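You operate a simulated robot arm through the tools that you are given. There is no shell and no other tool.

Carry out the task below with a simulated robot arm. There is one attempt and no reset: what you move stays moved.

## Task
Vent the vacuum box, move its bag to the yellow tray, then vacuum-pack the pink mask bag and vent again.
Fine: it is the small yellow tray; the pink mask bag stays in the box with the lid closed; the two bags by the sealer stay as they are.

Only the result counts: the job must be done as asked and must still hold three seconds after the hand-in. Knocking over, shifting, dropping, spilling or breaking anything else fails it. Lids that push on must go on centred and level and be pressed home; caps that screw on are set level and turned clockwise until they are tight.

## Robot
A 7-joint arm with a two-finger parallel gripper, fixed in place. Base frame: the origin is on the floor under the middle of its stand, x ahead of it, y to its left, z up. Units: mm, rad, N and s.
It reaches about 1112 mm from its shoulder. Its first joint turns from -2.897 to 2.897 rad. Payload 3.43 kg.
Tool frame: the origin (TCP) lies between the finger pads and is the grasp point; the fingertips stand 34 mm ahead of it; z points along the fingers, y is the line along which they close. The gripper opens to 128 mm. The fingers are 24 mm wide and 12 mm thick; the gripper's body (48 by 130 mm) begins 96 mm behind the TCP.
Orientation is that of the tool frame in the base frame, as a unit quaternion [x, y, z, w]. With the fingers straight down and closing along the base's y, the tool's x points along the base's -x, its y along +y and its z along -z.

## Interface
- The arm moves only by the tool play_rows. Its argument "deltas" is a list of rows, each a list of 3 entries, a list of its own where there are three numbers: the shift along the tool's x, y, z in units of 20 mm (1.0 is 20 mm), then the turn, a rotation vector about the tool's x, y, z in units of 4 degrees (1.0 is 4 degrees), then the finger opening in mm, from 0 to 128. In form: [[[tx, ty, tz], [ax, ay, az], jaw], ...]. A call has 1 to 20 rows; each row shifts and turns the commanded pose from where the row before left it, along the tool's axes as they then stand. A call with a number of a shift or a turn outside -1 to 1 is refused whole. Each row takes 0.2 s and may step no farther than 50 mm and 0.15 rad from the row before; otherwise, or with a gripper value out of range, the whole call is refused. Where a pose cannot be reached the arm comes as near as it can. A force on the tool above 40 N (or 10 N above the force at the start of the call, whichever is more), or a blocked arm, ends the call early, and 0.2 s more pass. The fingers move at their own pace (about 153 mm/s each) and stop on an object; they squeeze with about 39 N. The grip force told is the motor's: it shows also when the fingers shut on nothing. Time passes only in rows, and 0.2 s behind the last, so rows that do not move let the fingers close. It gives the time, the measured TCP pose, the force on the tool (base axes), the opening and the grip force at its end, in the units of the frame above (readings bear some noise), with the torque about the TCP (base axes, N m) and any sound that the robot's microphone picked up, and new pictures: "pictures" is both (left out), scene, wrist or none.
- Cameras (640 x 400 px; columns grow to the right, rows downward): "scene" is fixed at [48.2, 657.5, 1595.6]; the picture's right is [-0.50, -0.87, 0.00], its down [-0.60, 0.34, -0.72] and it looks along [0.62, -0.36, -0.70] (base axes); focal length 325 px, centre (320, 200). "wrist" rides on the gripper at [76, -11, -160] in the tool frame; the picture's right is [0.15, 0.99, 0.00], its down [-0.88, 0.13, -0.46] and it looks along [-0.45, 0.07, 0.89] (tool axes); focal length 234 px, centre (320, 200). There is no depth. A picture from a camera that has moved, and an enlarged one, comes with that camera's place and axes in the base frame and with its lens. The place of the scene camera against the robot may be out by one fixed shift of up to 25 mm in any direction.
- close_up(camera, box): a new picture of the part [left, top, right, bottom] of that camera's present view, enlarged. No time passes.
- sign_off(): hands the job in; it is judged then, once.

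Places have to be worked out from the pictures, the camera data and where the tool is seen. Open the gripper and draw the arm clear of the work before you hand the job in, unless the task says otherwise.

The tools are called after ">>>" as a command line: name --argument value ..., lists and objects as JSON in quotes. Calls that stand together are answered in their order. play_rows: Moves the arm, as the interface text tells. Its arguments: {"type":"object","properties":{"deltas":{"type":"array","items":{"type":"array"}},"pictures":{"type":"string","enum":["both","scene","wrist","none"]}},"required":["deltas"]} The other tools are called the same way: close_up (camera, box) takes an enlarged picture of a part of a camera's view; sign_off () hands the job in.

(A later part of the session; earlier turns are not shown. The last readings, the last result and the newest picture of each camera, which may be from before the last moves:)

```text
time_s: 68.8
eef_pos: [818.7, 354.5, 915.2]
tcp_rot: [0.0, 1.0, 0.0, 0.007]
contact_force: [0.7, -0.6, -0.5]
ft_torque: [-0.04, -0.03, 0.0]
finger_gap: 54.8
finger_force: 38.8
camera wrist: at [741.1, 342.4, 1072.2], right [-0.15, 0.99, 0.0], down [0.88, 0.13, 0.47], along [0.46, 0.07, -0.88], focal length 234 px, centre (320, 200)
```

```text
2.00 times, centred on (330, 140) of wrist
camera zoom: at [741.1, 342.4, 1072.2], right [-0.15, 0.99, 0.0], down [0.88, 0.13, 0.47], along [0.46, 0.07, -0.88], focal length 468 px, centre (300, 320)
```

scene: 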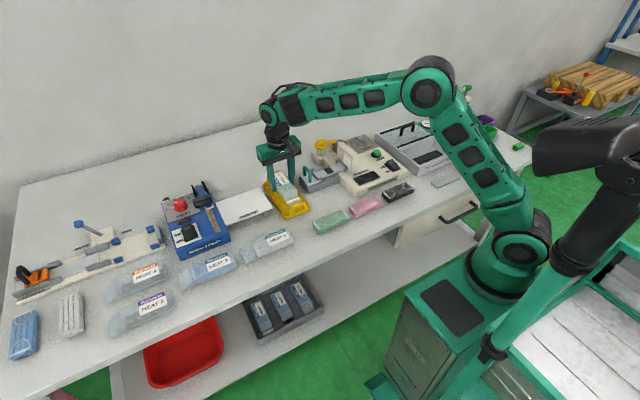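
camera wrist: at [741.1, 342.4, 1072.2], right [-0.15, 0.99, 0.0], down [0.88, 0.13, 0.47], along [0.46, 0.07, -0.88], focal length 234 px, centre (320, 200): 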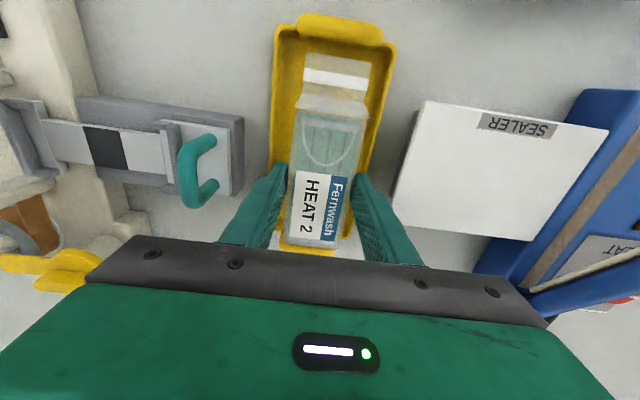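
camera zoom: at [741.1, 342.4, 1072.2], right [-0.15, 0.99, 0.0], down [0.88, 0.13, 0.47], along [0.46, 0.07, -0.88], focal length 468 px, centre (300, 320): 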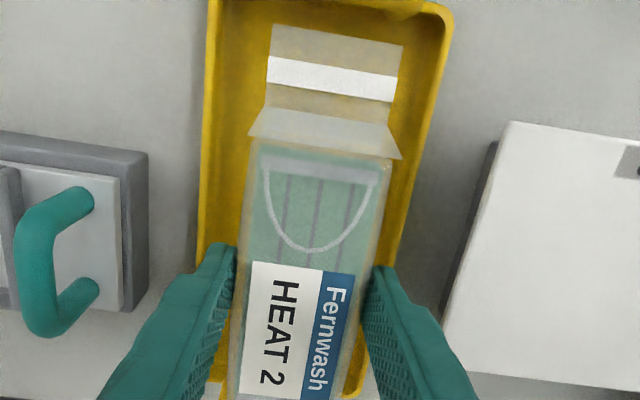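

Fingers are inside the tray's rim but nearer the -y side; I'll shift 3 mm in +y and lower in small steps until the bag just touches the tray's floor.

>>> play_rows --deltas '[[[0, 0.15, 0.3], [0, 0, 0], 36], [[0, 0, 0.4], [0, 0, 0], 36], [[0, 0, 0.4], [0, 0, 0], 36], [[0, 0, 0], [0, 0, 0], 36]]' --pictures "both"

>>> close_up --camera "scene" --box '[250, 150, 330, 220]'

>>> close_up --camera "wrist" --box '[230, 60, 430, 260]'

```text
time_s: 69.8
eef_pos: [817.3, 357.5, 891.4]
tcp_rot: [0.0, 1.0, -0.001, 0.006]
contact_force: [-0.2, 0.0, 0.2]
ft_torque: [0.03, 0.02, -0.01]
finger_gap: 54.7
finger_force: 38.9
camera wrist: at [740.4, 345.5, 1050.6], right [-0.15, 0.99, 0.0], down [0.88, 0.13, 0.47], along [0.46, 0.07, -0.88], focal length 234 px, centre (320, 200)
```

scene: 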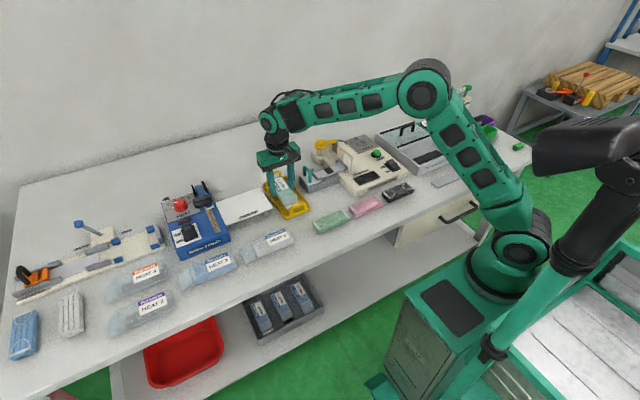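
wrist: 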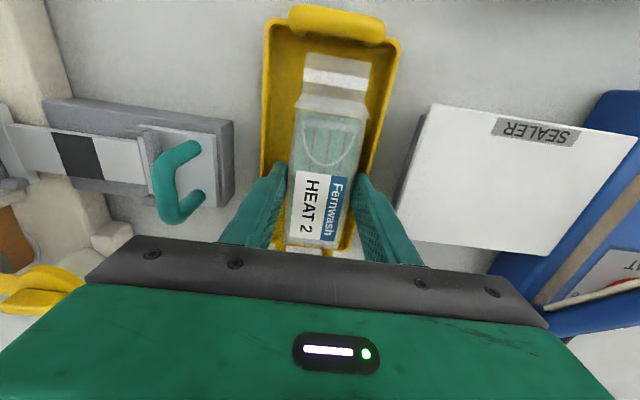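

```text
5.71 times, centred on (290, 185) of scene
camera zoom: at [48.2, 657.5, 1595.6], right [-0.5, -0.87, 0.0], down [-0.6, 0.34, -0.72], along [0.62, -0.36, -0.7], focal length 1860 px, centre (491, 286)
```

zoom: 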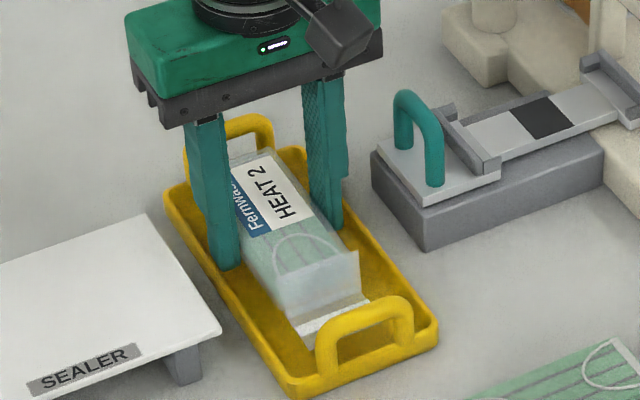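

```text
2.00 times, centred on (330, 160) of wrist
camera zoom: at [740.4, 345.5, 1050.6], right [-0.15, 0.99, 0.0], down [0.88, 0.13, 0.47], along [0.46, 0.07, -0.88], focal length 468 px, centre (300, 280)
```

zoom: 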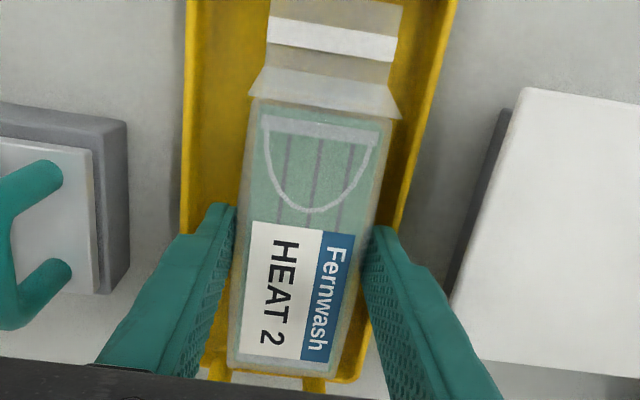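

Centred between the rims now, tips at z≈857. Continuing down 4 mm at a time.

>>> play_rows --deltas '[[[0, 0, 0.2], [0, 0, 0], 36], [[0, 0, 0.15], [0, 0, 0], 36], [[0, 0, 0], [0, 0, 0], 36]]' --pictures "none"

```text
time_s: 70.6
eef_pos: [818.5, 357.2, 884.8]
tcp_rot: [-0.001, 1.0, 0.0, 0.006]
contact_force: [-0.9, -0.2, -0.5]
ft_torque: [0.02, 0.0, -0.01]
finger_gap: 54.6
finger_force: 39.1
```

>>> play_rows --deltas '[[[0, 0, 0.15], [0, 0, 0], 36], [[0, 0, 0.1], [0, 0, 0], 36], [[0, 0, 0], [0, 0, 0], 36]]' --pictures "scene"

>>> close_up --camera "scene" --box '[255, 155, 325, 220]'

```text
time_s: 71.4
eef_pos: [817.8, 357.6, 879.5]
tcp_rot: [0.0, 1.0, -0.001, 0.006]
contact_force: [-0.1, -0.3, -0.9]
ft_torque: [-0.03, -0.03, 0.02]
finger_gap: 54.8
finger_force: 38.6
```

scene: 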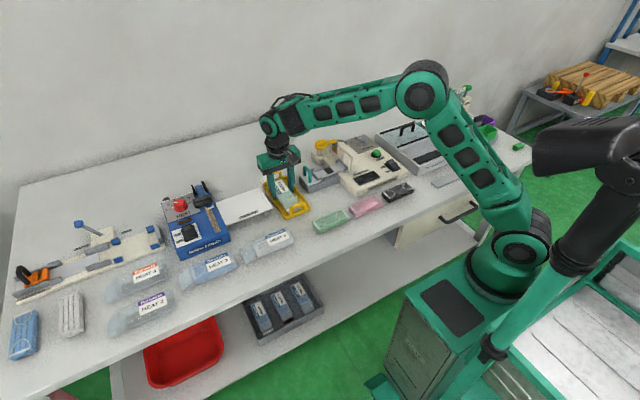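

```text
6.15 times, centred on (290, 188) of scene
camera zoom: at [48.2, 657.5, 1595.6], right [-0.5, -0.87, 0.0], down [-0.6, 0.34, -0.72], along [0.62, -0.36, -0.7], focal length 2003 px, centre (505, 277)
```

zoom: 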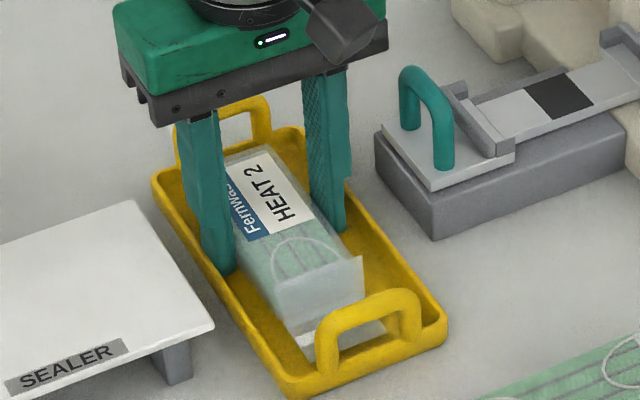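

No contact yet (tips at 845). Keep going gently.

>>> play_rows --deltas '[[[0, 0, 0.15], [0, 0, 0], 36], [[0, 0, 0.1], [0, 0, 0], 36], [[0, 0, 0], [0, 0, 0], 36]]' --pictures "none"

```text
time_s: 72.2
eef_pos: [819.3, 357.1, 878.7]
tcp_rot: [0.001, 1.0, 0.002, 0.009]
contact_force: [-4.2, -2.8, 35.6]
ft_torque: [-0.47, 0.55, -0.01]
finger_gap: 54.4
finger_force: 39.3
```

Contact at z≈879 (36 N). I'll back off about 3.5 mm to relieve the pressure, then open just enough to release.

>>> play_rows --deltas '[[[0, 0, -0.17], [0, 0, 0], 36], [[0, 0, 0], [0, 0, 0], 36]]' --pictures "none"

```text
time_s: 72.8
eef_pos: [819.0, 357.2, 877.7]
tcp_rot: [0.0, 1.0, 0.0, 0.007]
contact_force: [0.0, 2.2, 19.0]
ft_torque: [0.06, 0.19, -0.14]
finger_gap: 54.5
finger_force: 39.5
```

>>> play_rows --deltas '[[[0, 0, -0.08], [0, 0, 0], 36], [[0, 0, 0], [0, 0, 0], 56], [[0, 0, 0], [0, 0, 0], 60], [[0, 0, 0], [0, 0, 0], 60], [[0, 0, 0], [0, 0, 0], 60]]' --pictures "both"

>>> close_up --camera "scene" --box '[255, 155, 325, 220]'

>>> close_up --camera "wrist" --box '[230, 60, 430, 260]'

```text
time_s: 74.0
eef_pos: [818.9, 358.1, 878.2]
tcp_rot: [0.0, 1.0, 0.001, 0.004]
contact_force: [-0.2, -1.8, -1.3]
ft_torque: [-0.01, 0.02, 0.01]
finger_gap: 59.6
finger_force: 0.1
camera wrist: at [741.0, 345.5, 1037.2], right [-0.15, 0.99, 0.0], down [0.88, 0.13, 0.47], along [0.46, 0.07, -0.89], focal length 234 px, centre (320, 200)
```

scene: 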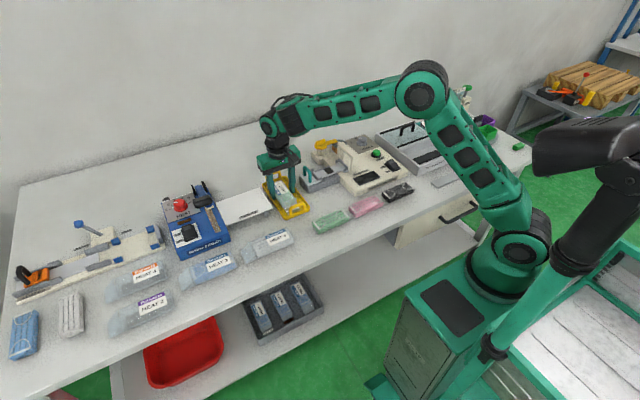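
wrist: 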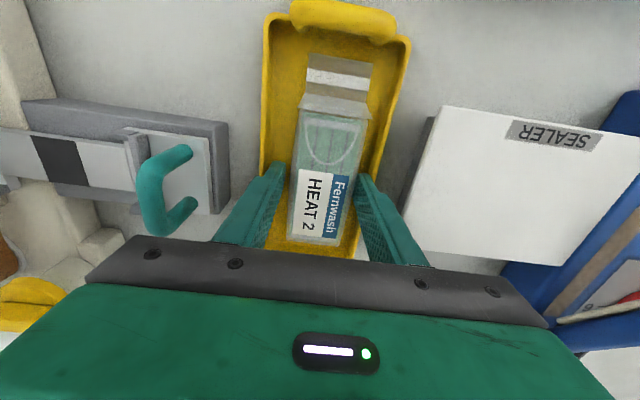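

```text
6.15 times, centred on (290, 188) of scene
camera zoom: at [48.2, 657.5, 1595.6], right [-0.5, -0.87, 0.0], down [-0.6, 0.34, -0.72], along [0.62, -0.36, -0.7], focal length 2003 px, centre (505, 277)
```

zoom: 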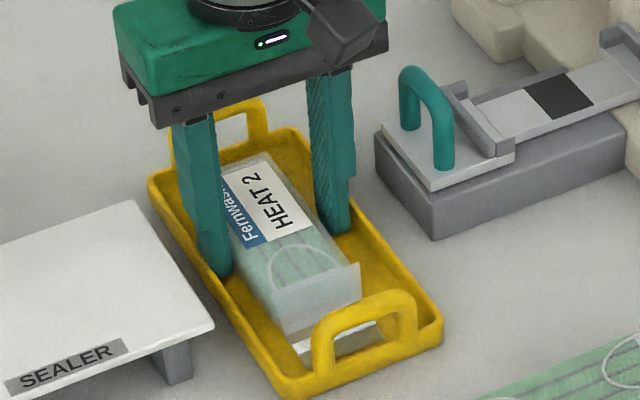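

```text
2.00 times, centred on (330, 160) of wrist
camera zoom: at [741.0, 345.5, 1037.2], right [-0.15, 0.99, 0.0], down [0.88, 0.13, 0.47], along [0.46, 0.07, -0.89], focal length 468 px, centre (300, 280)
```

zoom: 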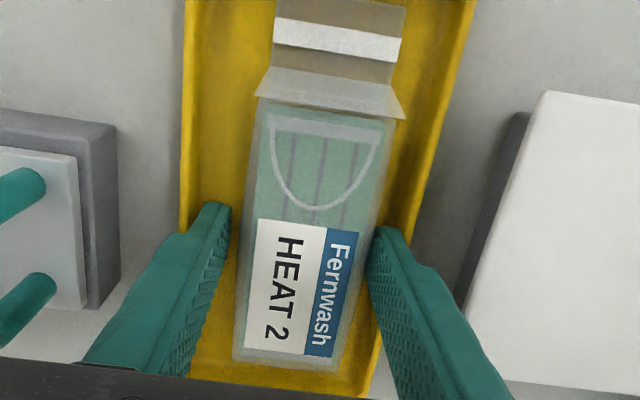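

The bag lies released in the tray. I'll lift straight up, slowly at first.

>>> play_rows --deltas '[[[0, 0, -0.3], [0, 0, 0], 60], [[0, 0, -0.5], [0, 0, 0], 60], [[0, 0, -0.5], [0, 0, 0], 60], [[0, 0, -1], [0, 0, 0], 60], [[0, 0, -1], [0, 0, 0], 60], [[0, 0, -1], [0, 0, 0], 60], [[0, 0, -1], [0, 0, 0], 60], [[0, 0, -1], [0, 0, 0], 60], [[0, 0, -1], [0, 0, 0], 60], [[0, 0, -1], [0, 0, 0], 60], [[0, 0, -1], [0, 0, 0], 60], [[0, 0, -1], [0, 0, 0], 60], [[0, 0, 0], [0, 0, 0], 60]]' --pictures "both"

>>> close_up --camera "scene" --box '[240, 150, 340, 230]'

>>> close_up --camera "wrist" --box '[230, 60, 430, 260]'

```text
time_s: 76.8
eef_pos: [815.5, 357.4, 1086.6]
tcp_rot: [0.0, 1.0, 0.0, 0.006]
contact_force: [-0.6, 0.3, -0.4]
ft_torque: [-0.02, -0.01, 0.02]
finger_gap: 60.0
finger_force: 0.0
camera wrist: at [738.4, 345.3, 1244.7], right [-0.15, 0.99, 0.0], down [0.88, 0.13, 0.47], along [0.46, 0.07, -0.88], focal length 234 px, centre (320, 200)
```

scene: 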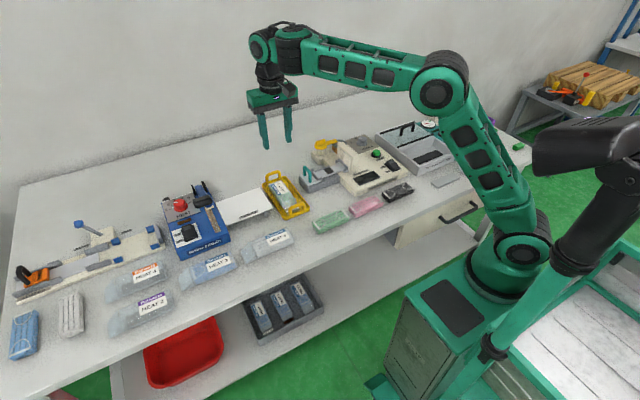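
wrist: 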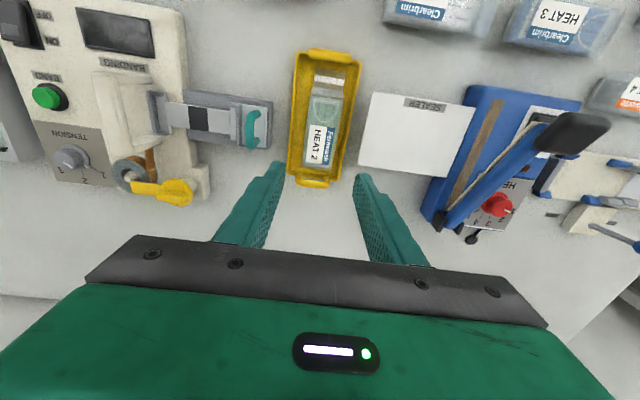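

```text
5.00 times, centred on (290, 190) of scene
camera zoom: at [48.2, 657.5, 1595.6], right [-0.5, -0.87, 0.0], down [-0.6, 0.34, -0.72], along [0.62, -0.36, -0.7], focal length 1627 px, centre (470, 250)
```

zoom: 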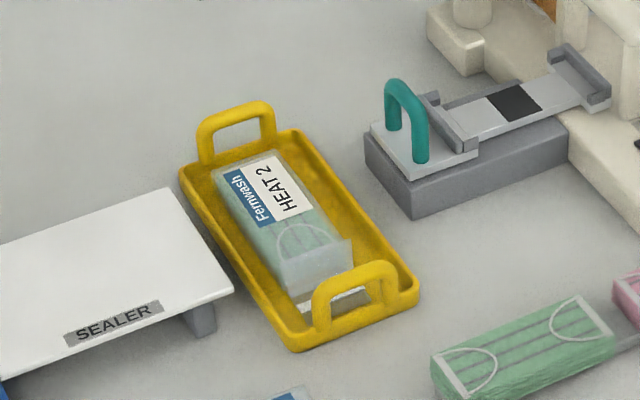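

```text
2.00 times, centred on (330, 160) of wrist
camera zoom: at [738.4, 345.3, 1244.7], right [-0.15, 0.99, 0.0], down [0.88, 0.13, 0.47], along [0.46, 0.07, -0.88], focal length 468 px, centre (300, 280)
```

zoom: 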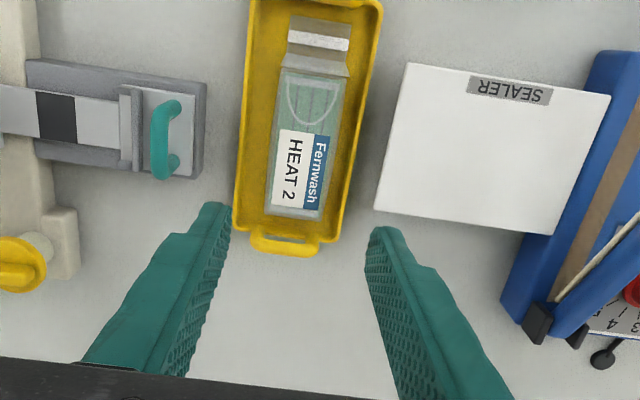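

The green HEAT 2 bag sits in the small yellow tray. Now I'll travel high back to the pink mask bag (HEAT 4) in front of the box.

>>> play_rows --deltas '[[[0, 0, -1], [0, 0, 0], 60], [[0, 0, -1], [0, 0, 0], 60], [[0, -0.5, -1], [0, 0, 0], 60], [[0.25, -1, 0], [0, 0, 0], 60], [[0.25, -1, 0], [0, 0, 0], 60], [[0.25, -1, 0], [0, 0, 0], 60], [[0.25, -1, 0], [0, 0, 0], 60], [[0.25, -1, 0], [0, 0, 0], 60], [[0.25, -1, 0], [0, 0, 0], 60], [[0.25, -1, 0], [0, 0, 0], 60], [[0.25, -1, 0], [0, 0, 0], 60], [[0.25, -1, 0], [0, 0, 0], 60], [[0.25, -1, 0], [0, 0, 0], 60], [[0.25, -1, 0], [0, 0, 0], 60], [[0.25, -1, 0], [0, 0, 0], 60], [[0.25, -1, 0], [0, 0, 0], 60], [[0.25, -1, 0], [0, 0, 0], 60], [[0.25, -1, 0], [0, 0, 0], 60], [[0.25, -1, 0], [0, 0, 0], 60], [[0.25, -1, 0], [0, 0, 0], 60]]' --pictures "none"

>>> play_rows --deltas '[[[0.25, -1, 0], [0, 0, 0], 60], [[0.25, -1, 0], [0, 0, 0], 60], [[0.25, -1, 0], [0, 0, 0], 60], [[0.25, -1, 0], [0, 0, 0], 60], [[0.25, -1, 0], [0, 0, 0], 60], [[0.25, -1, 0], [0, 0, 0], 60], [[0.25, -1, 0], [0, 0, 0], 60], [[0.25, -1, 0], [0, 0, 0], 60], [[0.25, -1, 0], [0, 0, 0], 60], [[0.25, -1, 0], [0, 0, 0], 60], [[0.25, -1, 0], [0, 0, 0], 60], [[0.25, -1, 0], [0, 0, 0], 60], [[0.25, -1, 0], [0, 0, 0], 60], [[0.25, -1, 0], [0, 0, 0], 60], [[0.25, -1, 0], [0, 0, 0], 60], [[0.25, -1, 0], [0, 0, 0], 60], [[0.25, -1, 0], [0, 0, 0], 80], [[0, 0, 0], [0, 0, 0], 90], [[0, 0, 0], [0, 0, 0], 90]]' --pictures "both"

```text
time_s: 81.0
eef_pos: [730.0, 6.4, 1146.4]
tcp_rot: [0.0, 1.0, 0.0, 0.006]
contact_force: [0.1, 0.8, -0.3]
ft_torque: [0.0, 0.01, -0.01]
finger_gap: 60.1
finger_force: 0.0
```

```text
time_s: 85.0
eef_pos: [645.6, -333.0, 1143.1]
tcp_rot: [0.001, 1.0, 0.0, 0.007]
contact_force: [0.2, 0.1, -0.1]
ft_torque: [0.01, 0.02, -0.02]
finger_gap: 90.0
finger_force: 0.0
camera wrist: at [567.2, -345.4, 1301.6], right [-0.15, 0.99, 0.0], down [0.88, 0.13, 0.47], along [0.46, 0.07, -0.88], focal length 234 px, centre (320, 200)
```

scene: 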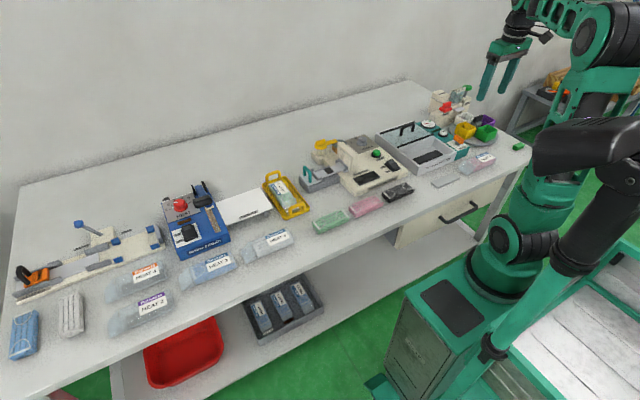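
wrist: 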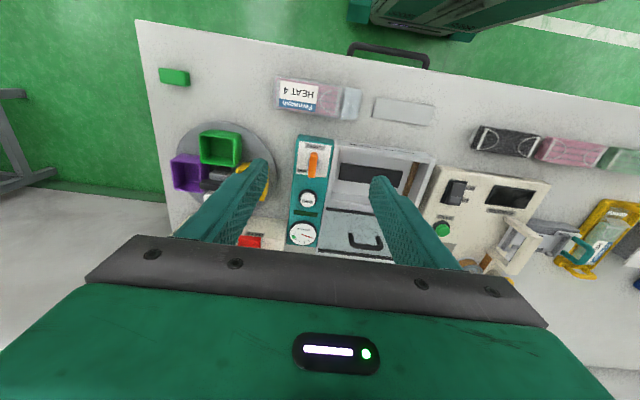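

>>> close_up --camera "wrist" --box '[265, 65, 375, 135]'

>>> close_up --camera "wrist" --box '[280, 130, 440, 260]'

>>> close_up --camera "scene" --box '[380, 105, 520, 200]'

```text
5.71 times, centred on (320, 100) of wrist
camera zoom: at [567.2, -345.4, 1301.6], right [-0.15, 0.99, 0.0], down [0.88, 0.13, 0.47], along [0.46, 0.07, -0.88], focal length 1338 px, centre (320, 771)
```

zoom: 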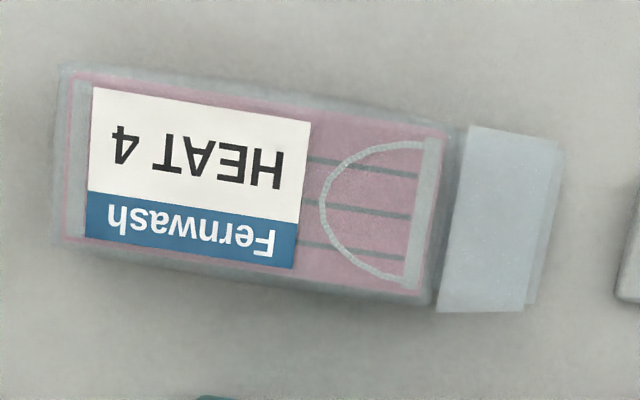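

```text
3.08 times, centred on (360, 195) of wrist
camera zoom: at [567.2, -345.4, 1301.6], right [-0.15, 0.99, 0.0], down [0.88, 0.13, 0.47], along [0.46, 0.07, -0.88], focal length 720 px, centre (197, 215)
```

zoom: 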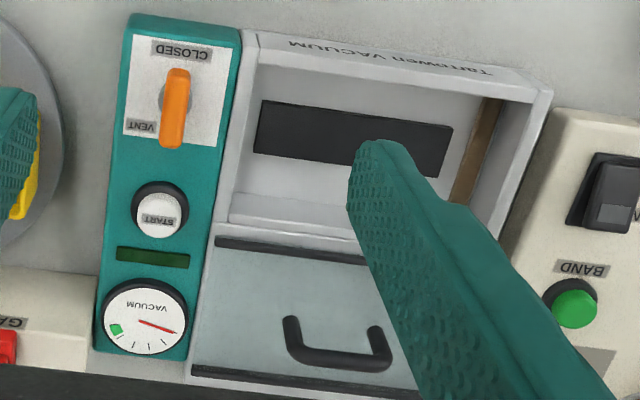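

```text
4.21 times, centred on (450, 152) of scene
camera zoom: at [48.2, 657.5, 1595.6], right [-0.5, -0.87, 0.0], down [-0.6, 0.34, -0.72], along [0.62, -0.36, -0.7], focal length 1370 px, centre (-227, 400)
```

zoom: 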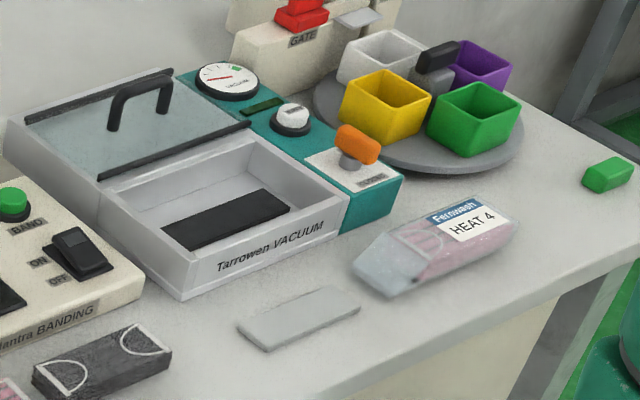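

The pink bag's body spans x≈574–625, y≈-417…-302 (centre (600, -359)), tail toward +y, the same orientation it needs in the chamber over the black pad and brown seal bar. I'll move over it and turn the gripper 90°.

>>> play_rows --deltas '[[[0.8, -0.45, 0], [0, 0, 0], 80], [[0.8, -0.45, 0], [0, 0, 0], 80], [[0.7, -0.4, 0], [0, 0, 0], 80], [[0, 0, 0], [0, 0, 1], 80], [[0, 0, 0], [0, 0, 1], 80], [[0, 0, 0], [0, 0, 1], 80], [[0, 0, 0], [0, 0, 1], 80], [[0, 0, 0], [0, 0, 1], 80], [[0, 0, 0], [0, 0, 1], 80], [[0, 0, 0], [0, 0, 1], 80], [[0, 0, 0], [0, 0, 1], 80], [[0, 0, 0], [0, 0, 1], 80], [[0, 0, 0], [0, 0, 1], 80], [[0, 0, 0], [0, 0, 1], 80], [[0, 0, 0], [0, 0, 1], 80], [[0, 0, 0], [0, 0, 1], 80], [[0, 0, 0], [0, 0, 1], 80], [[0, 0, 0], [0, 0, 1], 80], [[0, 0, 0], [0, 0, 1], 80], [[0, 0, 0], [0, 0, 1], 80]]' --pictures "none"

>>> play_rows --deltas '[[[0, 0, 0], [0, 0, 1], 80], [[0, 0, 0], [0, 0, 1], 80], [[0, 0, 0], [0, 0, 1], 80], [[0, 0, 0], [0, 0, 1], 80], [[0, 0, 0], [0, 0, 1], 80], [[0, 0, 0], [0, 0, 0.5], 80], [[0, 0, 1], [0, 0, 0], 80], [[0, 0, 1], [0, 0, 0], 80], [[0, 0, 1], [0, 0, 0], 80], [[0, 0, 1], [0, 0, 0], 80], [[0, 0, 0], [0, 0, 0], 80], [[0, 0, 0], [0, 0, 0], 80]]' --pictures "both"

>>> close_up --camera "wrist" --box '[220, 40, 440, 240]'

```text
time_s: 89.2
eef_pos: [598.3, -358.3, 1143.5]
tcp_rot: [0.559, 0.829, 0.003, 0.004]
contact_force: [0.6, 2.5, -0.1]
ft_torque: [0.0, -0.01, 0.0]
finger_gap: 79.9
finger_force: 0.1
```

```text
time_s: 91.8
eef_pos: [599.9, -356.5, 1062.3]
tcp_rot: [0.708, 0.706, 0.004, 0.004]
contact_force: [0.9, -0.4, -0.3]
ft_torque: [0.03, 0.0, 0.01]
finger_gap: 80.1
finger_force: 0.2
camera wrist: at [587.1, -282.6, 1222.0], right [0.99, 0.15, 0.01], down [0.12, -0.88, 0.46], along [0.08, -0.45, -0.89], focal length 234 px, centre (320, 200)
```

scene: 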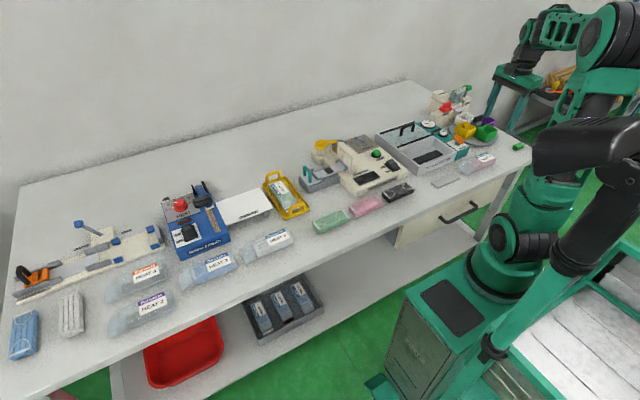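
wrist: 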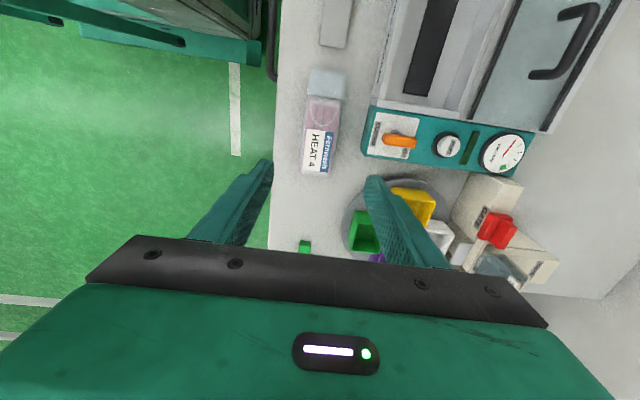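

```text
2.00 times, centred on (330, 140) of wrist
camera zoom: at [587.1, -282.6, 1222.0], right [0.99, 0.15, 0.01], down [0.12, -0.88, 0.46], along [0.08, -0.45, -0.89], focal length 468 px, centre (300, 320)
```

zoom: 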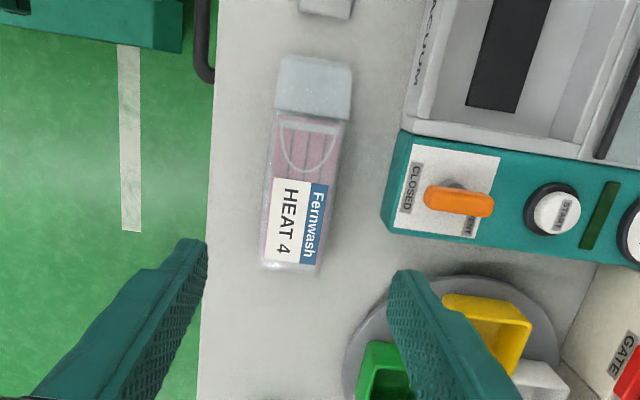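

The bag reads centred around x≈602.5, y≈-360. I'll shift +2.5 mm in x and descend to z≈910 to check.

>>> play_rows --deltas '[[[0, 0.12, 1], [0, 0, 0], 80], [[0, 0, 1], [0, 0, 0], 80], [[0, 0, 1], [0, 0, 0], 80], [[0, 0, 1], [0, 0, 0], 80], [[0, 0, 1], [0, 0, 0], 76], [[0, 0, 1], [0, 0, 0], 76], [[0, 0, 1], [0, 0, 0], 76], [[0, 0, 0.5], [0, 0, 0], 76], [[0, 0, 0], [0, 0, 0], 76], [[0, 0, 0], [0, 0, 0], 76]]' --pictures "both"

>>> close_up --camera "wrist" --box '[220, 60, 440, 260]'

>>> close_up --camera "scene" --box '[440, 110, 520, 190]'

```text
time_s: 94.0
eef_pos: [602.9, -357.7, 912.7]
tcp_rot: [0.707, 0.707, 0.005, 0.004]
contact_force: [-0.5, 0.2, 0.3]
ft_torque: [0.02, 0.01, -0.01]
finger_gap: 75.7
finger_force: 0.0
camera wrist: at [590.2, -283.2, 1072.7], right [0.99, 0.15, 0.01], down [0.12, -0.88, 0.46], along [0.08, -0.45, -0.89], focal length 234 px, centre (320, 200)
```

scene: 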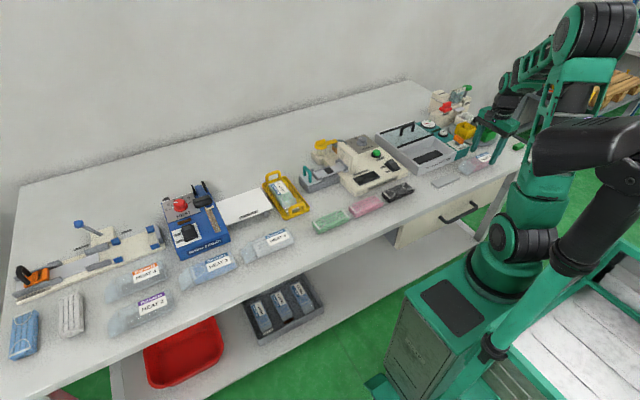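
wrist: 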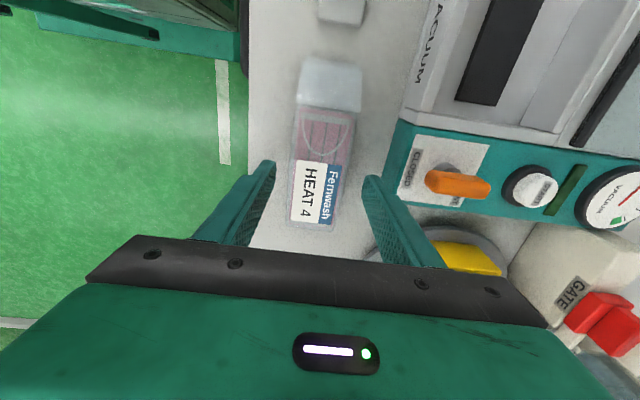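

```text
2.00 times, centred on (330, 160) of wrist
camera zoom: at [590.2, -283.2, 1072.7], right [0.99, 0.15, 0.01], down [0.12, -0.88, 0.46], along [0.08, -0.45, -0.89], focal length 468 px, centre (300, 280)
```

zoom: 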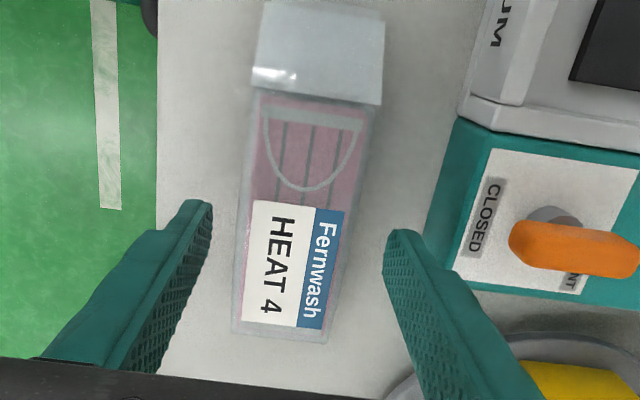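

```text
5.00 times, centred on (480, 150) of scene
camera zoom: at [48.2, 657.5, 1595.6], right [-0.5, -0.87, 0.0], down [-0.6, 0.34, -0.72], along [0.62, -0.36, -0.7], focal length 1627 px, centre (-480, 450)
```

zoom: 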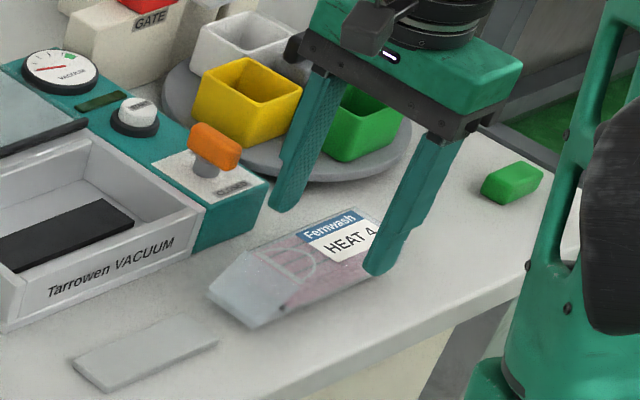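

Centred well. Descending to TCP z≈885 and closing on the bag.

>>> play_rows --deltas '[[[0, 0, 0.5], [0, 0, 0], 76], [[0, 0, 0.5], [0, 0, 0], 76], [[0, 0, 0.4], [0, 0, 0], 70], [[0, 0, 0], [0, 0, 0], 66], [[0, 0, 0], [0, 0, 0], 60], [[0, 0, 0], [0, 0, 0], 54], [[0, 0, 0], [0, 0, 0], 46], [[0, 0, 0], [0, 0, 0], 36], [[0, 0, 0], [0, 0, 0], 36]]' --pictures "both"

>>> close_up --camera "scene" --box '[440, 110, 520, 190]'

```text
time_s: 96.0
eef_pos: [604.0, -358.2, 885.1]
tcp_rot: [0.707, 0.707, 0.004, 0.004]
contact_force: [0.0, -0.8, 0.1]
ft_torque: [0.0, 0.02, 0.01]
finger_gap: 55.1
finger_force: 39.0
camera wrist: at [590.5, -283.9, 1044.1], right [0.99, 0.15, 0.01], down [0.12, -0.88, 0.46], along [0.08, -0.45, -0.89], focal length 234 px, centre (320, 200)
```

scene: 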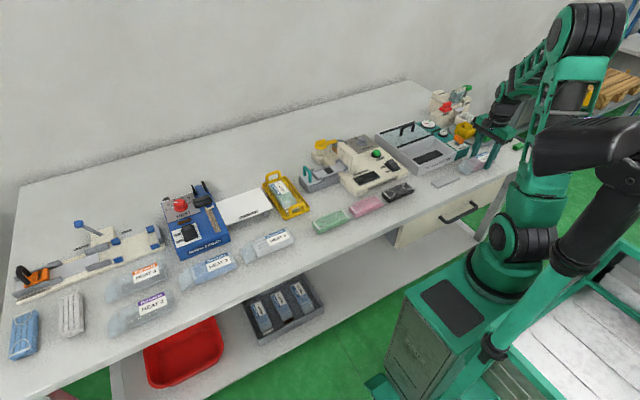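
wrist: 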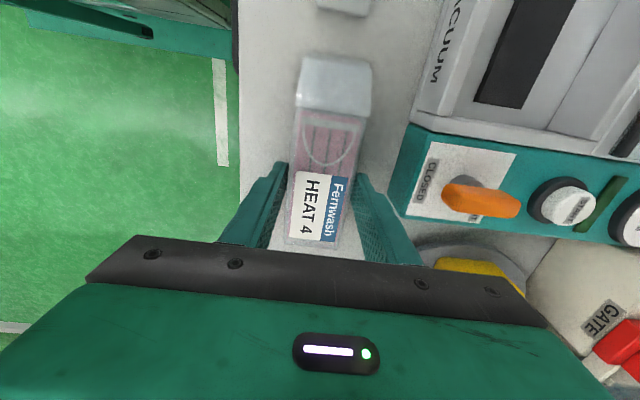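

```text
5.00 times, centred on (480, 150) of scene
camera zoom: at [48.2, 657.5, 1595.6], right [-0.5, -0.87, 0.0], down [-0.6, 0.34, -0.72], along [0.62, -0.36, -0.7], focal length 1627 px, centre (-480, 450)
```

zoom: 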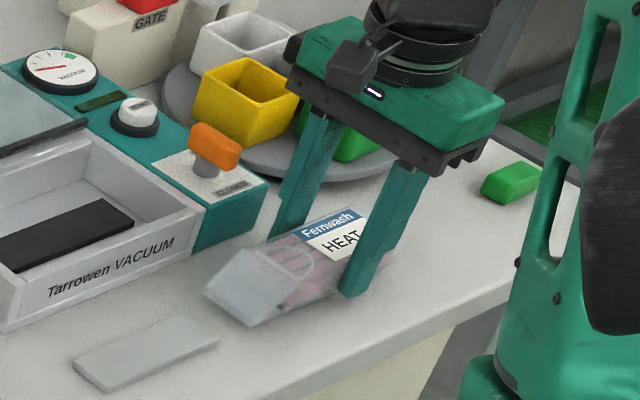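

Gripped at 55.1 mm. I'll lift it and carry it over the chamber to TCP (731, -222.5), the same relative grip the green bag had.

>>> play_rows --deltas '[[[0, 0, -0.3], [0, 0, 0], 36], [[0, 0, -0.7], [0, 0, 0], 36], [[0, 0, -1], [0, 0, 0], 36], [[0, 0, -1], [0, 0, 0], 36], [[0, 0, -1], [0, 0, 0], 36], [[0, 0, -1], [0, 0, 0], 36], [[0, 0, -1], [0, 0, 0], 36], [[0.97, 0.9, 0], [0, 0, 0], 36], [[0.97, 0.9, 0], [0, 0, 0], 36], [[0.97, 0.9, 0], [0, 0, 0], 36], [[0.97, 0.9, 0], [0, 0, 0], 36], [[0.97, 0.9, 0], [0, 0, 0], 36], [[0.97, 0.9, 0], [0, 0, 0], 36], [[0.97, 0.9, 0], [0, 0, 0], 36], [[0, 0, 0], [0, 0, 0], 36], [[0, 0, 0], [0, 0, 0], 36]]' --pictures "both"

>>> close_up --camera "wrist" --box '[220, 40, 440, 260]'

>>> close_up --camera "scene" --box '[380, 85, 480, 175]'

```text
time_s: 99.4
eef_pos: [728.7, -224.3, 1006.2]
tcp_rot: [0.707, 0.707, 0.005, 0.004]
contact_force: [-0.2, 0.3, -0.7]
ft_torque: [-0.04, 0.0, 0.01]
finger_gap: 55.1
finger_force: 38.9
camera wrist: at [716.5, -148.9, 1165.4], right [0.99, 0.15, 0.01], down [0.12, -0.88, 0.46], along [0.08, -0.45, -0.89], focal length 234 px, centre (320, 200)
```

scene: 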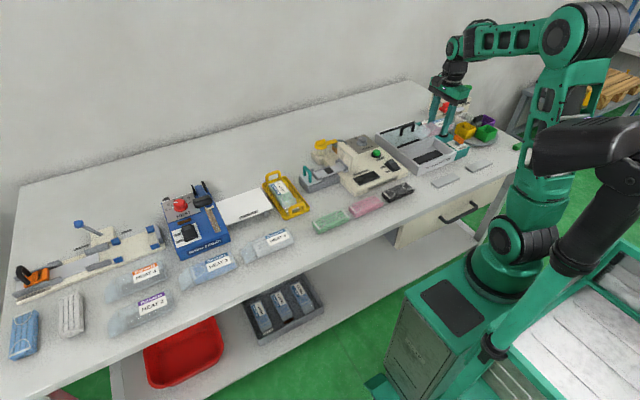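
wrist: 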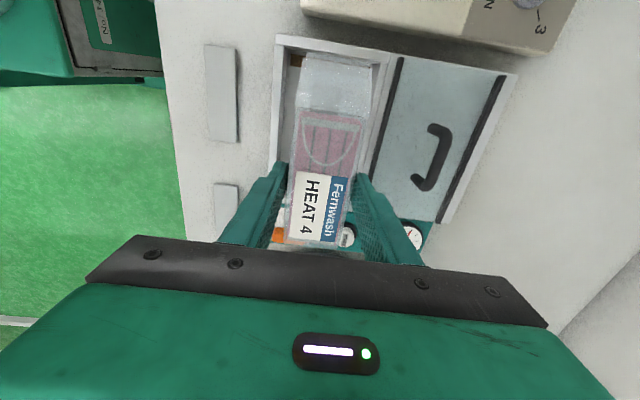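

```text
1.82 times, centred on (330, 150) of wrist
camera zoom: at [716.5, -148.9, 1165.4], right [0.99, 0.15, 0.01], down [0.12, -0.88, 0.46], along [0.08, -0.45, -0.89], focal length 426 px, centre (302, 291)
```

zoom: 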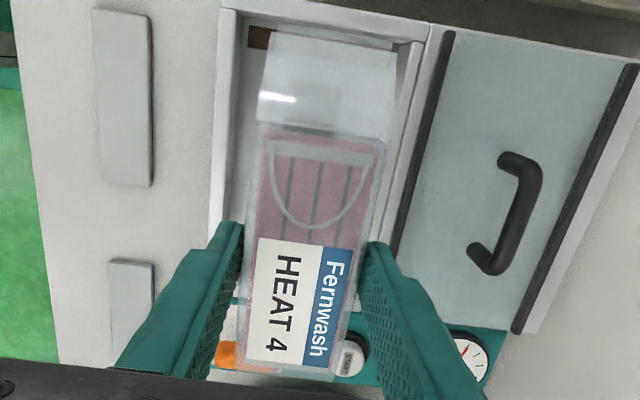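

```text
4.44 times, centred on (430, 130) of scene
camera zoom: at [48.2, 657.5, 1595.6], right [-0.5, -0.87, 0.0], down [-0.6, 0.34, -0.72], along [0.62, -0.36, -0.7], focal length 1446 px, centre (-169, 511)
```

zoom: 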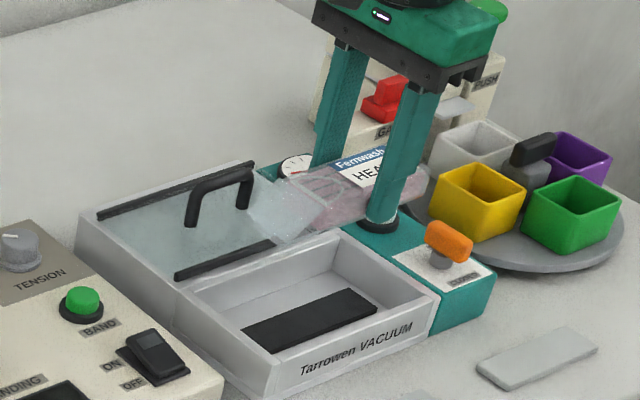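

Pink bag is over the chamber in the right orientation. I'll correct 2–3 mm and descend to just above the rim to check clearances.

>>> play_rows --deltas '[[[0.13, 0.1, 0.5], [0, 0, 0], 36], [[0, 0, 1], [0, 0, 0], 36], [[0, 0, 1], [0, 0, 0], 36], [[0, 0, 0.9], [0, 0, 0], 36], [[0, 0, 0], [0, 0, 0], 36], [[0, 0, 0], [0, 0, 0], 36]]' --pictures "both"

>>> close_up --camera "wrist" --box '[220, 30, 440, 240]'

>>> close_up --camera "scene" --box '[390, 95, 470, 175]'

```text
time_s: 100.8
eef_pos: [734.5, -221.7, 937.9]
tcp_rot: [0.707, 0.707, 0.004, 0.004]
contact_force: [-0.3, -1.4, -0.6]
ft_torque: [0.02, -0.01, 0.04]
finger_gap: 55.0
finger_force: 38.9
camera wrist: at [720.9, -146.6, 1097.4], right [0.99, 0.15, 0.01], down [0.12, -0.88, 0.46], along [0.08, -0.45, -0.89], focal length 234 px, centre (320, 200)
```

scene: 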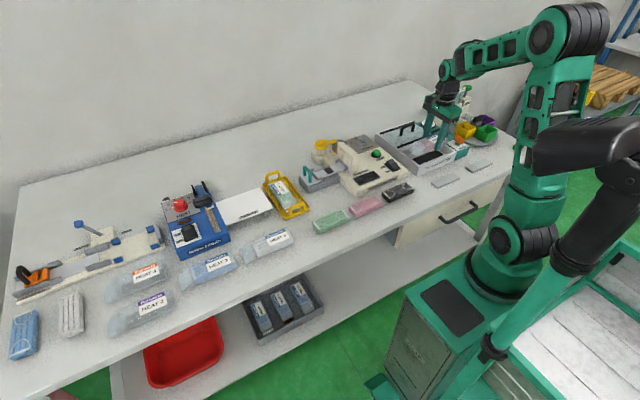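
wrist: 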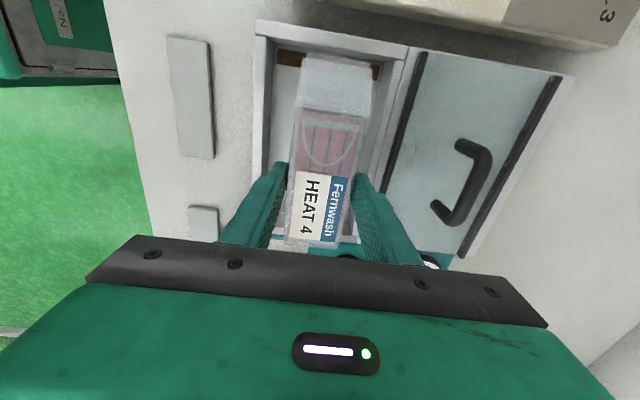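

```text
1.90 times, centred on (330, 135) of wrist
camera zoom: at [720.9, -146.6, 1097.4], right [0.99, 0.15, 0.01], down [0.12, -0.88, 0.46], along [0.08, -0.45, -0.89], focal length 446 px, centre (301, 324)
```

zoom: 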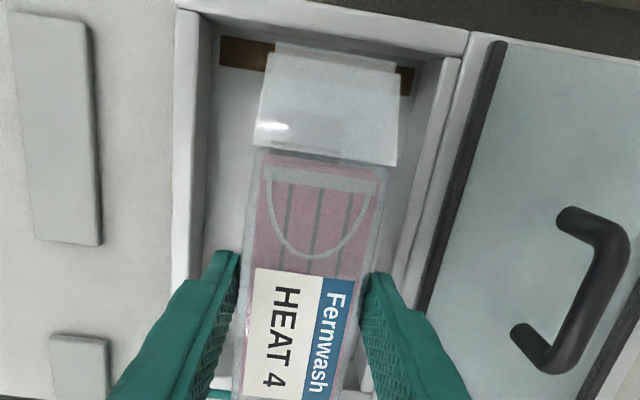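

```text
5.00 times, centred on (430, 135) of scene
camera zoom: at [48.2, 657.5, 1595.6], right [-0.5, -0.87, 0.0], down [-0.6, 0.34, -0.72], along [0.62, -0.36, -0.7], focal length 1627 px, centre (-230, 525)
```

zoom: 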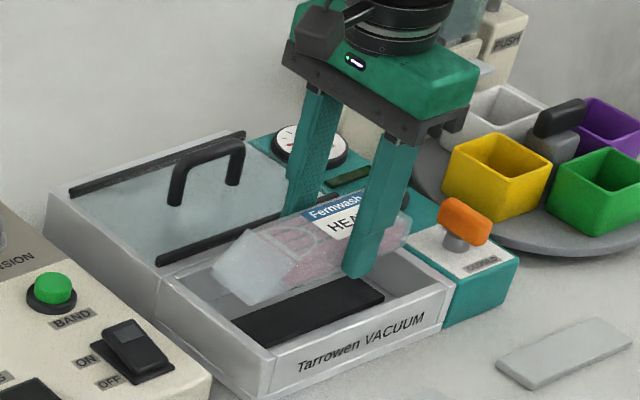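

TCP x drifted to 734.5, so I'll shift -3.5 mm and go down gradually into the chamber.

>>> play_rows --deltas '[[[0, -0.17, 0.2], [0, 0, 0], 36], [[0, 0, 0.5], [0, 0, 0], 36], [[0, 0, 0.5], [0, 0, 0], 36], [[0, 0, 0], [0, 0, 0], 36]]' --pictures "wrist"

>>> close_up --camera "wrist" --box '[220, 30, 440, 240]'

>>> close_up --camera "scene" --box '[390, 95, 470, 175]'

```text
time_s: 101.8
eef_pos: [728.6, -218.9, 912.4]
tcp_rot: [0.708, 0.706, 0.004, 0.005]
contact_force: [0.3, 0.7, -0.5]
ft_torque: [-0.01, 0.01, -0.03]
finger_gap: 54.9
finger_force: 39.5
camera wrist: at [716.3, -145.3, 1072.0], right [0.99, 0.15, 0.01], down [0.12, -0.88, 0.46], along [0.08, -0.45, -0.89], focal length 234 px, centre (320, 200)
```

wrist: 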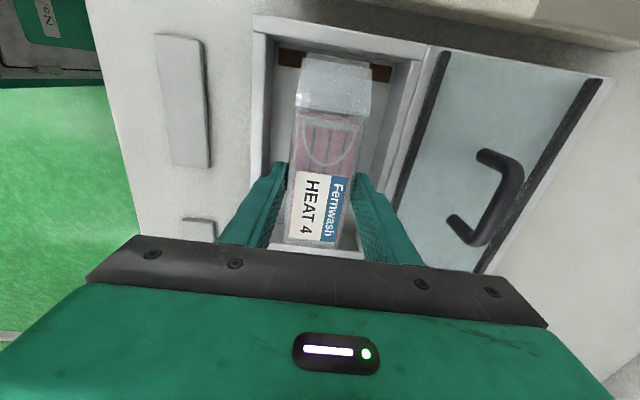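

```text
1.90 times, centred on (330, 135) of wrist
camera zoom: at [716.3, -145.3, 1072.0], right [0.99, 0.15, 0.01], down [0.12, -0.88, 0.46], along [0.08, -0.45, -0.89], focal length 446 px, centre (301, 324)
```

zoom: 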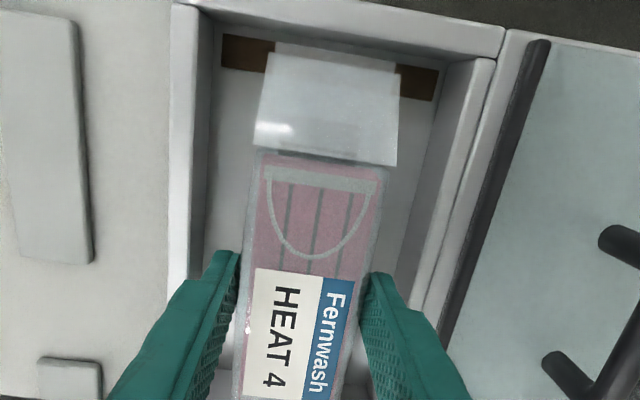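

```text
5.00 times, centred on (430, 135) of scene
camera zoom: at [48.2, 657.5, 1595.6], right [-0.5, -0.87, 0.0], down [-0.6, 0.34, -0.72], along [0.62, -0.36, -0.7], focal length 1627 px, centre (-230, 525)
```

zoom: 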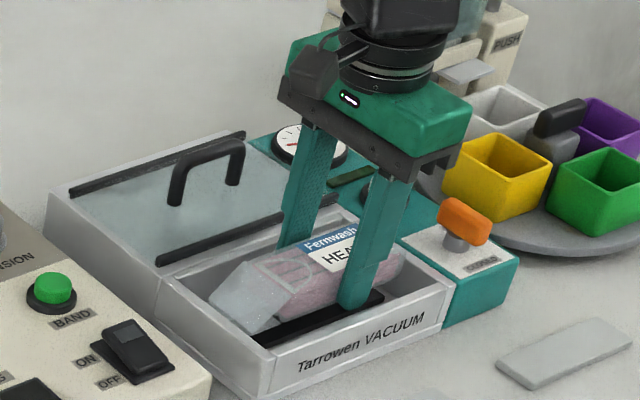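

Bag is in the chamber, centred within a couple mm. Continuing down in small steps until it rests.

>>> play_rows --deltas '[[[0, 0.06, 0.25], [0, 0, 0], 36], [[0, 0, 0.2], [0, 0, 0], 36], [[0, 0, 0], [0, 0, 0], 36]]' --pictures "none"

>>> play_rows --deltas '[[[0, 0, 0.15], [0, 0, 0], 36], [[0, 0, 0.1], [0, 0, 0], 36], [[0, 0, 0], [0, 0, 0], 36]]' --pictures "wrist"

```text
time_s: 102.6
eef_pos: [730.3, -219.5, 904.1]
tcp_rot: [0.708, 0.707, 0.003, 0.004]
contact_force: [-0.3, 0.1, -0.4]
ft_torque: [0.01, -0.03, 0.01]
finger_gap: 54.7
finger_force: 38.8
```

```text
time_s: 103.4
eef_pos: [731.1, -220.7, 899.9]
tcp_rot: [0.708, 0.706, 0.005, 0.005]
contact_force: [-0.2, 0.0, -0.7]
ft_torque: [-0.01, 0.01, -0.01]
finger_gap: 54.9
finger_force: 39.0
camera wrist: at [716.8, -145.7, 1059.0], right [0.99, 0.15, 0.01], down [0.12, -0.88, 0.46], along [0.08, -0.45, -0.89], focal length 234 px, centre (320, 200)
```

wrist: 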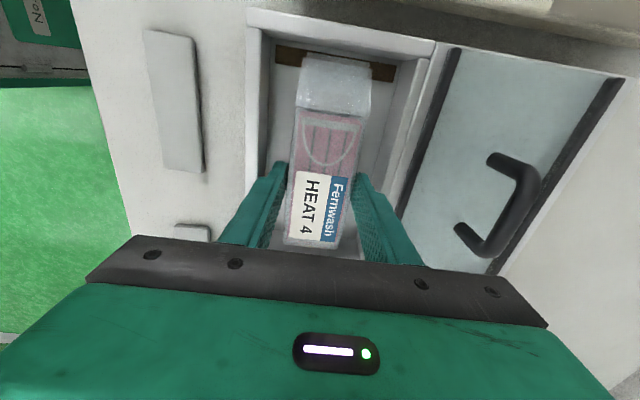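

>>> play_rows --deltas '[[[0, 0, 0.15], [0, 0, 0], 36], [[0, 0, 0], [0, 0, 0], 36]]' --pictures "none"

>>> play_rows --deltas '[[[0, 0, 0.15], [0, 0, 0], 36], [[0, 0, 0], [0, 0, 0], 36]]' --pictures "none"

```text
time_s: 104.0
eef_pos: [729.4, -220.8, 896.7]
tcp_rot: [0.708, 0.706, 0.005, 0.005]
contact_force: [0.4, 0.6, -0.1]
ft_torque: [0.02, 0.02, 0.0]
finger_gap: 55.0
finger_force: 38.5
```

```text
time_s: 104.6
eef_pos: [729.5, -219.8, 894.0]
tcp_rot: [0.708, 0.706, 0.005, 0.004]
contact_force: [0.4, -0.3, -1.0]
ft_torque: [-0.03, -0.02, 0.02]
finger_gap: 55.0
finger_force: 38.9
```

>>> play_rows --deltas '[[[0, 0, 0.12], [0, 0, 0], 36], [[0, 0, 0], [0, 0, 0], 36]]' --pictures "none"

>>> play_rows --deltas '[[[0, 0, 0.12], [0, 0, 0], 36], [[0, 0, 0], [0, 0, 0], 36]]' --pictures "wrist"

>>> close_up --camera "scene" --box '[400, 115, 460, 175]'

```text
time_s: 105.2
eef_pos: [730.1, -219.9, 892.0]
tcp_rot: [0.708, 0.706, 0.005, 0.006]
contact_force: [0.1, -0.7, 18.7]
ft_torque: [0.53, 0.38, 0.07]
finger_gap: 55.1
finger_force: 39.1
```

```text
time_s: 105.8
eef_pos: [731.1, -219.4, 891.4]
tcp_rot: [0.707, 0.707, 0.004, 0.006]
contact_force: [2.9, 1.8, 22.5]
ft_torque: [0.06, 0.23, -0.04]
finger_gap: 55.2
finger_force: 38.9
camera wrist: at [716.6, -145.3, 1049.4], right [0.99, 0.15, 0.01], down [0.12, -0.88, 0.46], along [0.08, -0.45, -0.89], focal length 234 px, centre (320, 200)
```

wrist: 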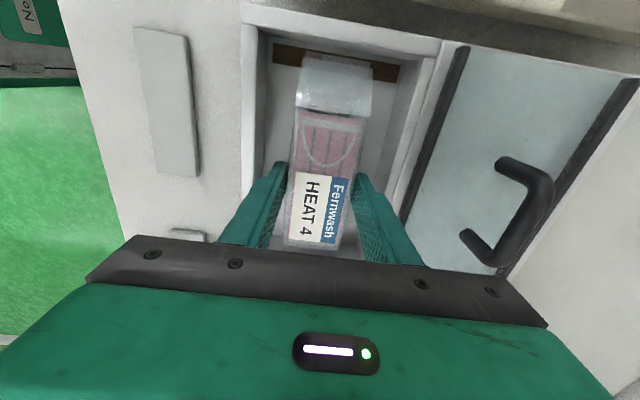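

```text
6.67 times, centred on (430, 145) of scene
camera zoom: at [48.2, 657.5, 1595.6], right [-0.5, -0.87, 0.0], down [-0.6, 0.34, -0.72], along [0.62, -0.36, -0.7], focal length 2170 px, centre (-413, 567)
```

zoom: 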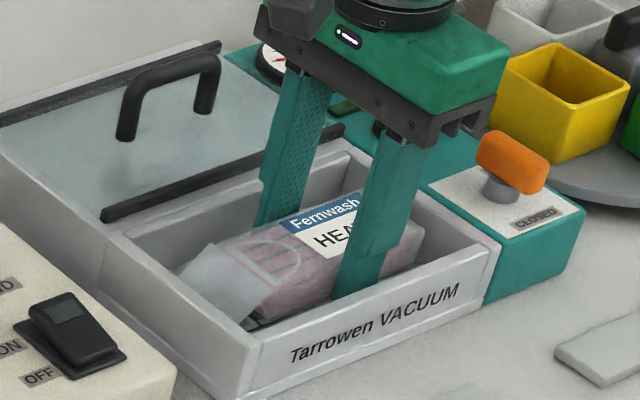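

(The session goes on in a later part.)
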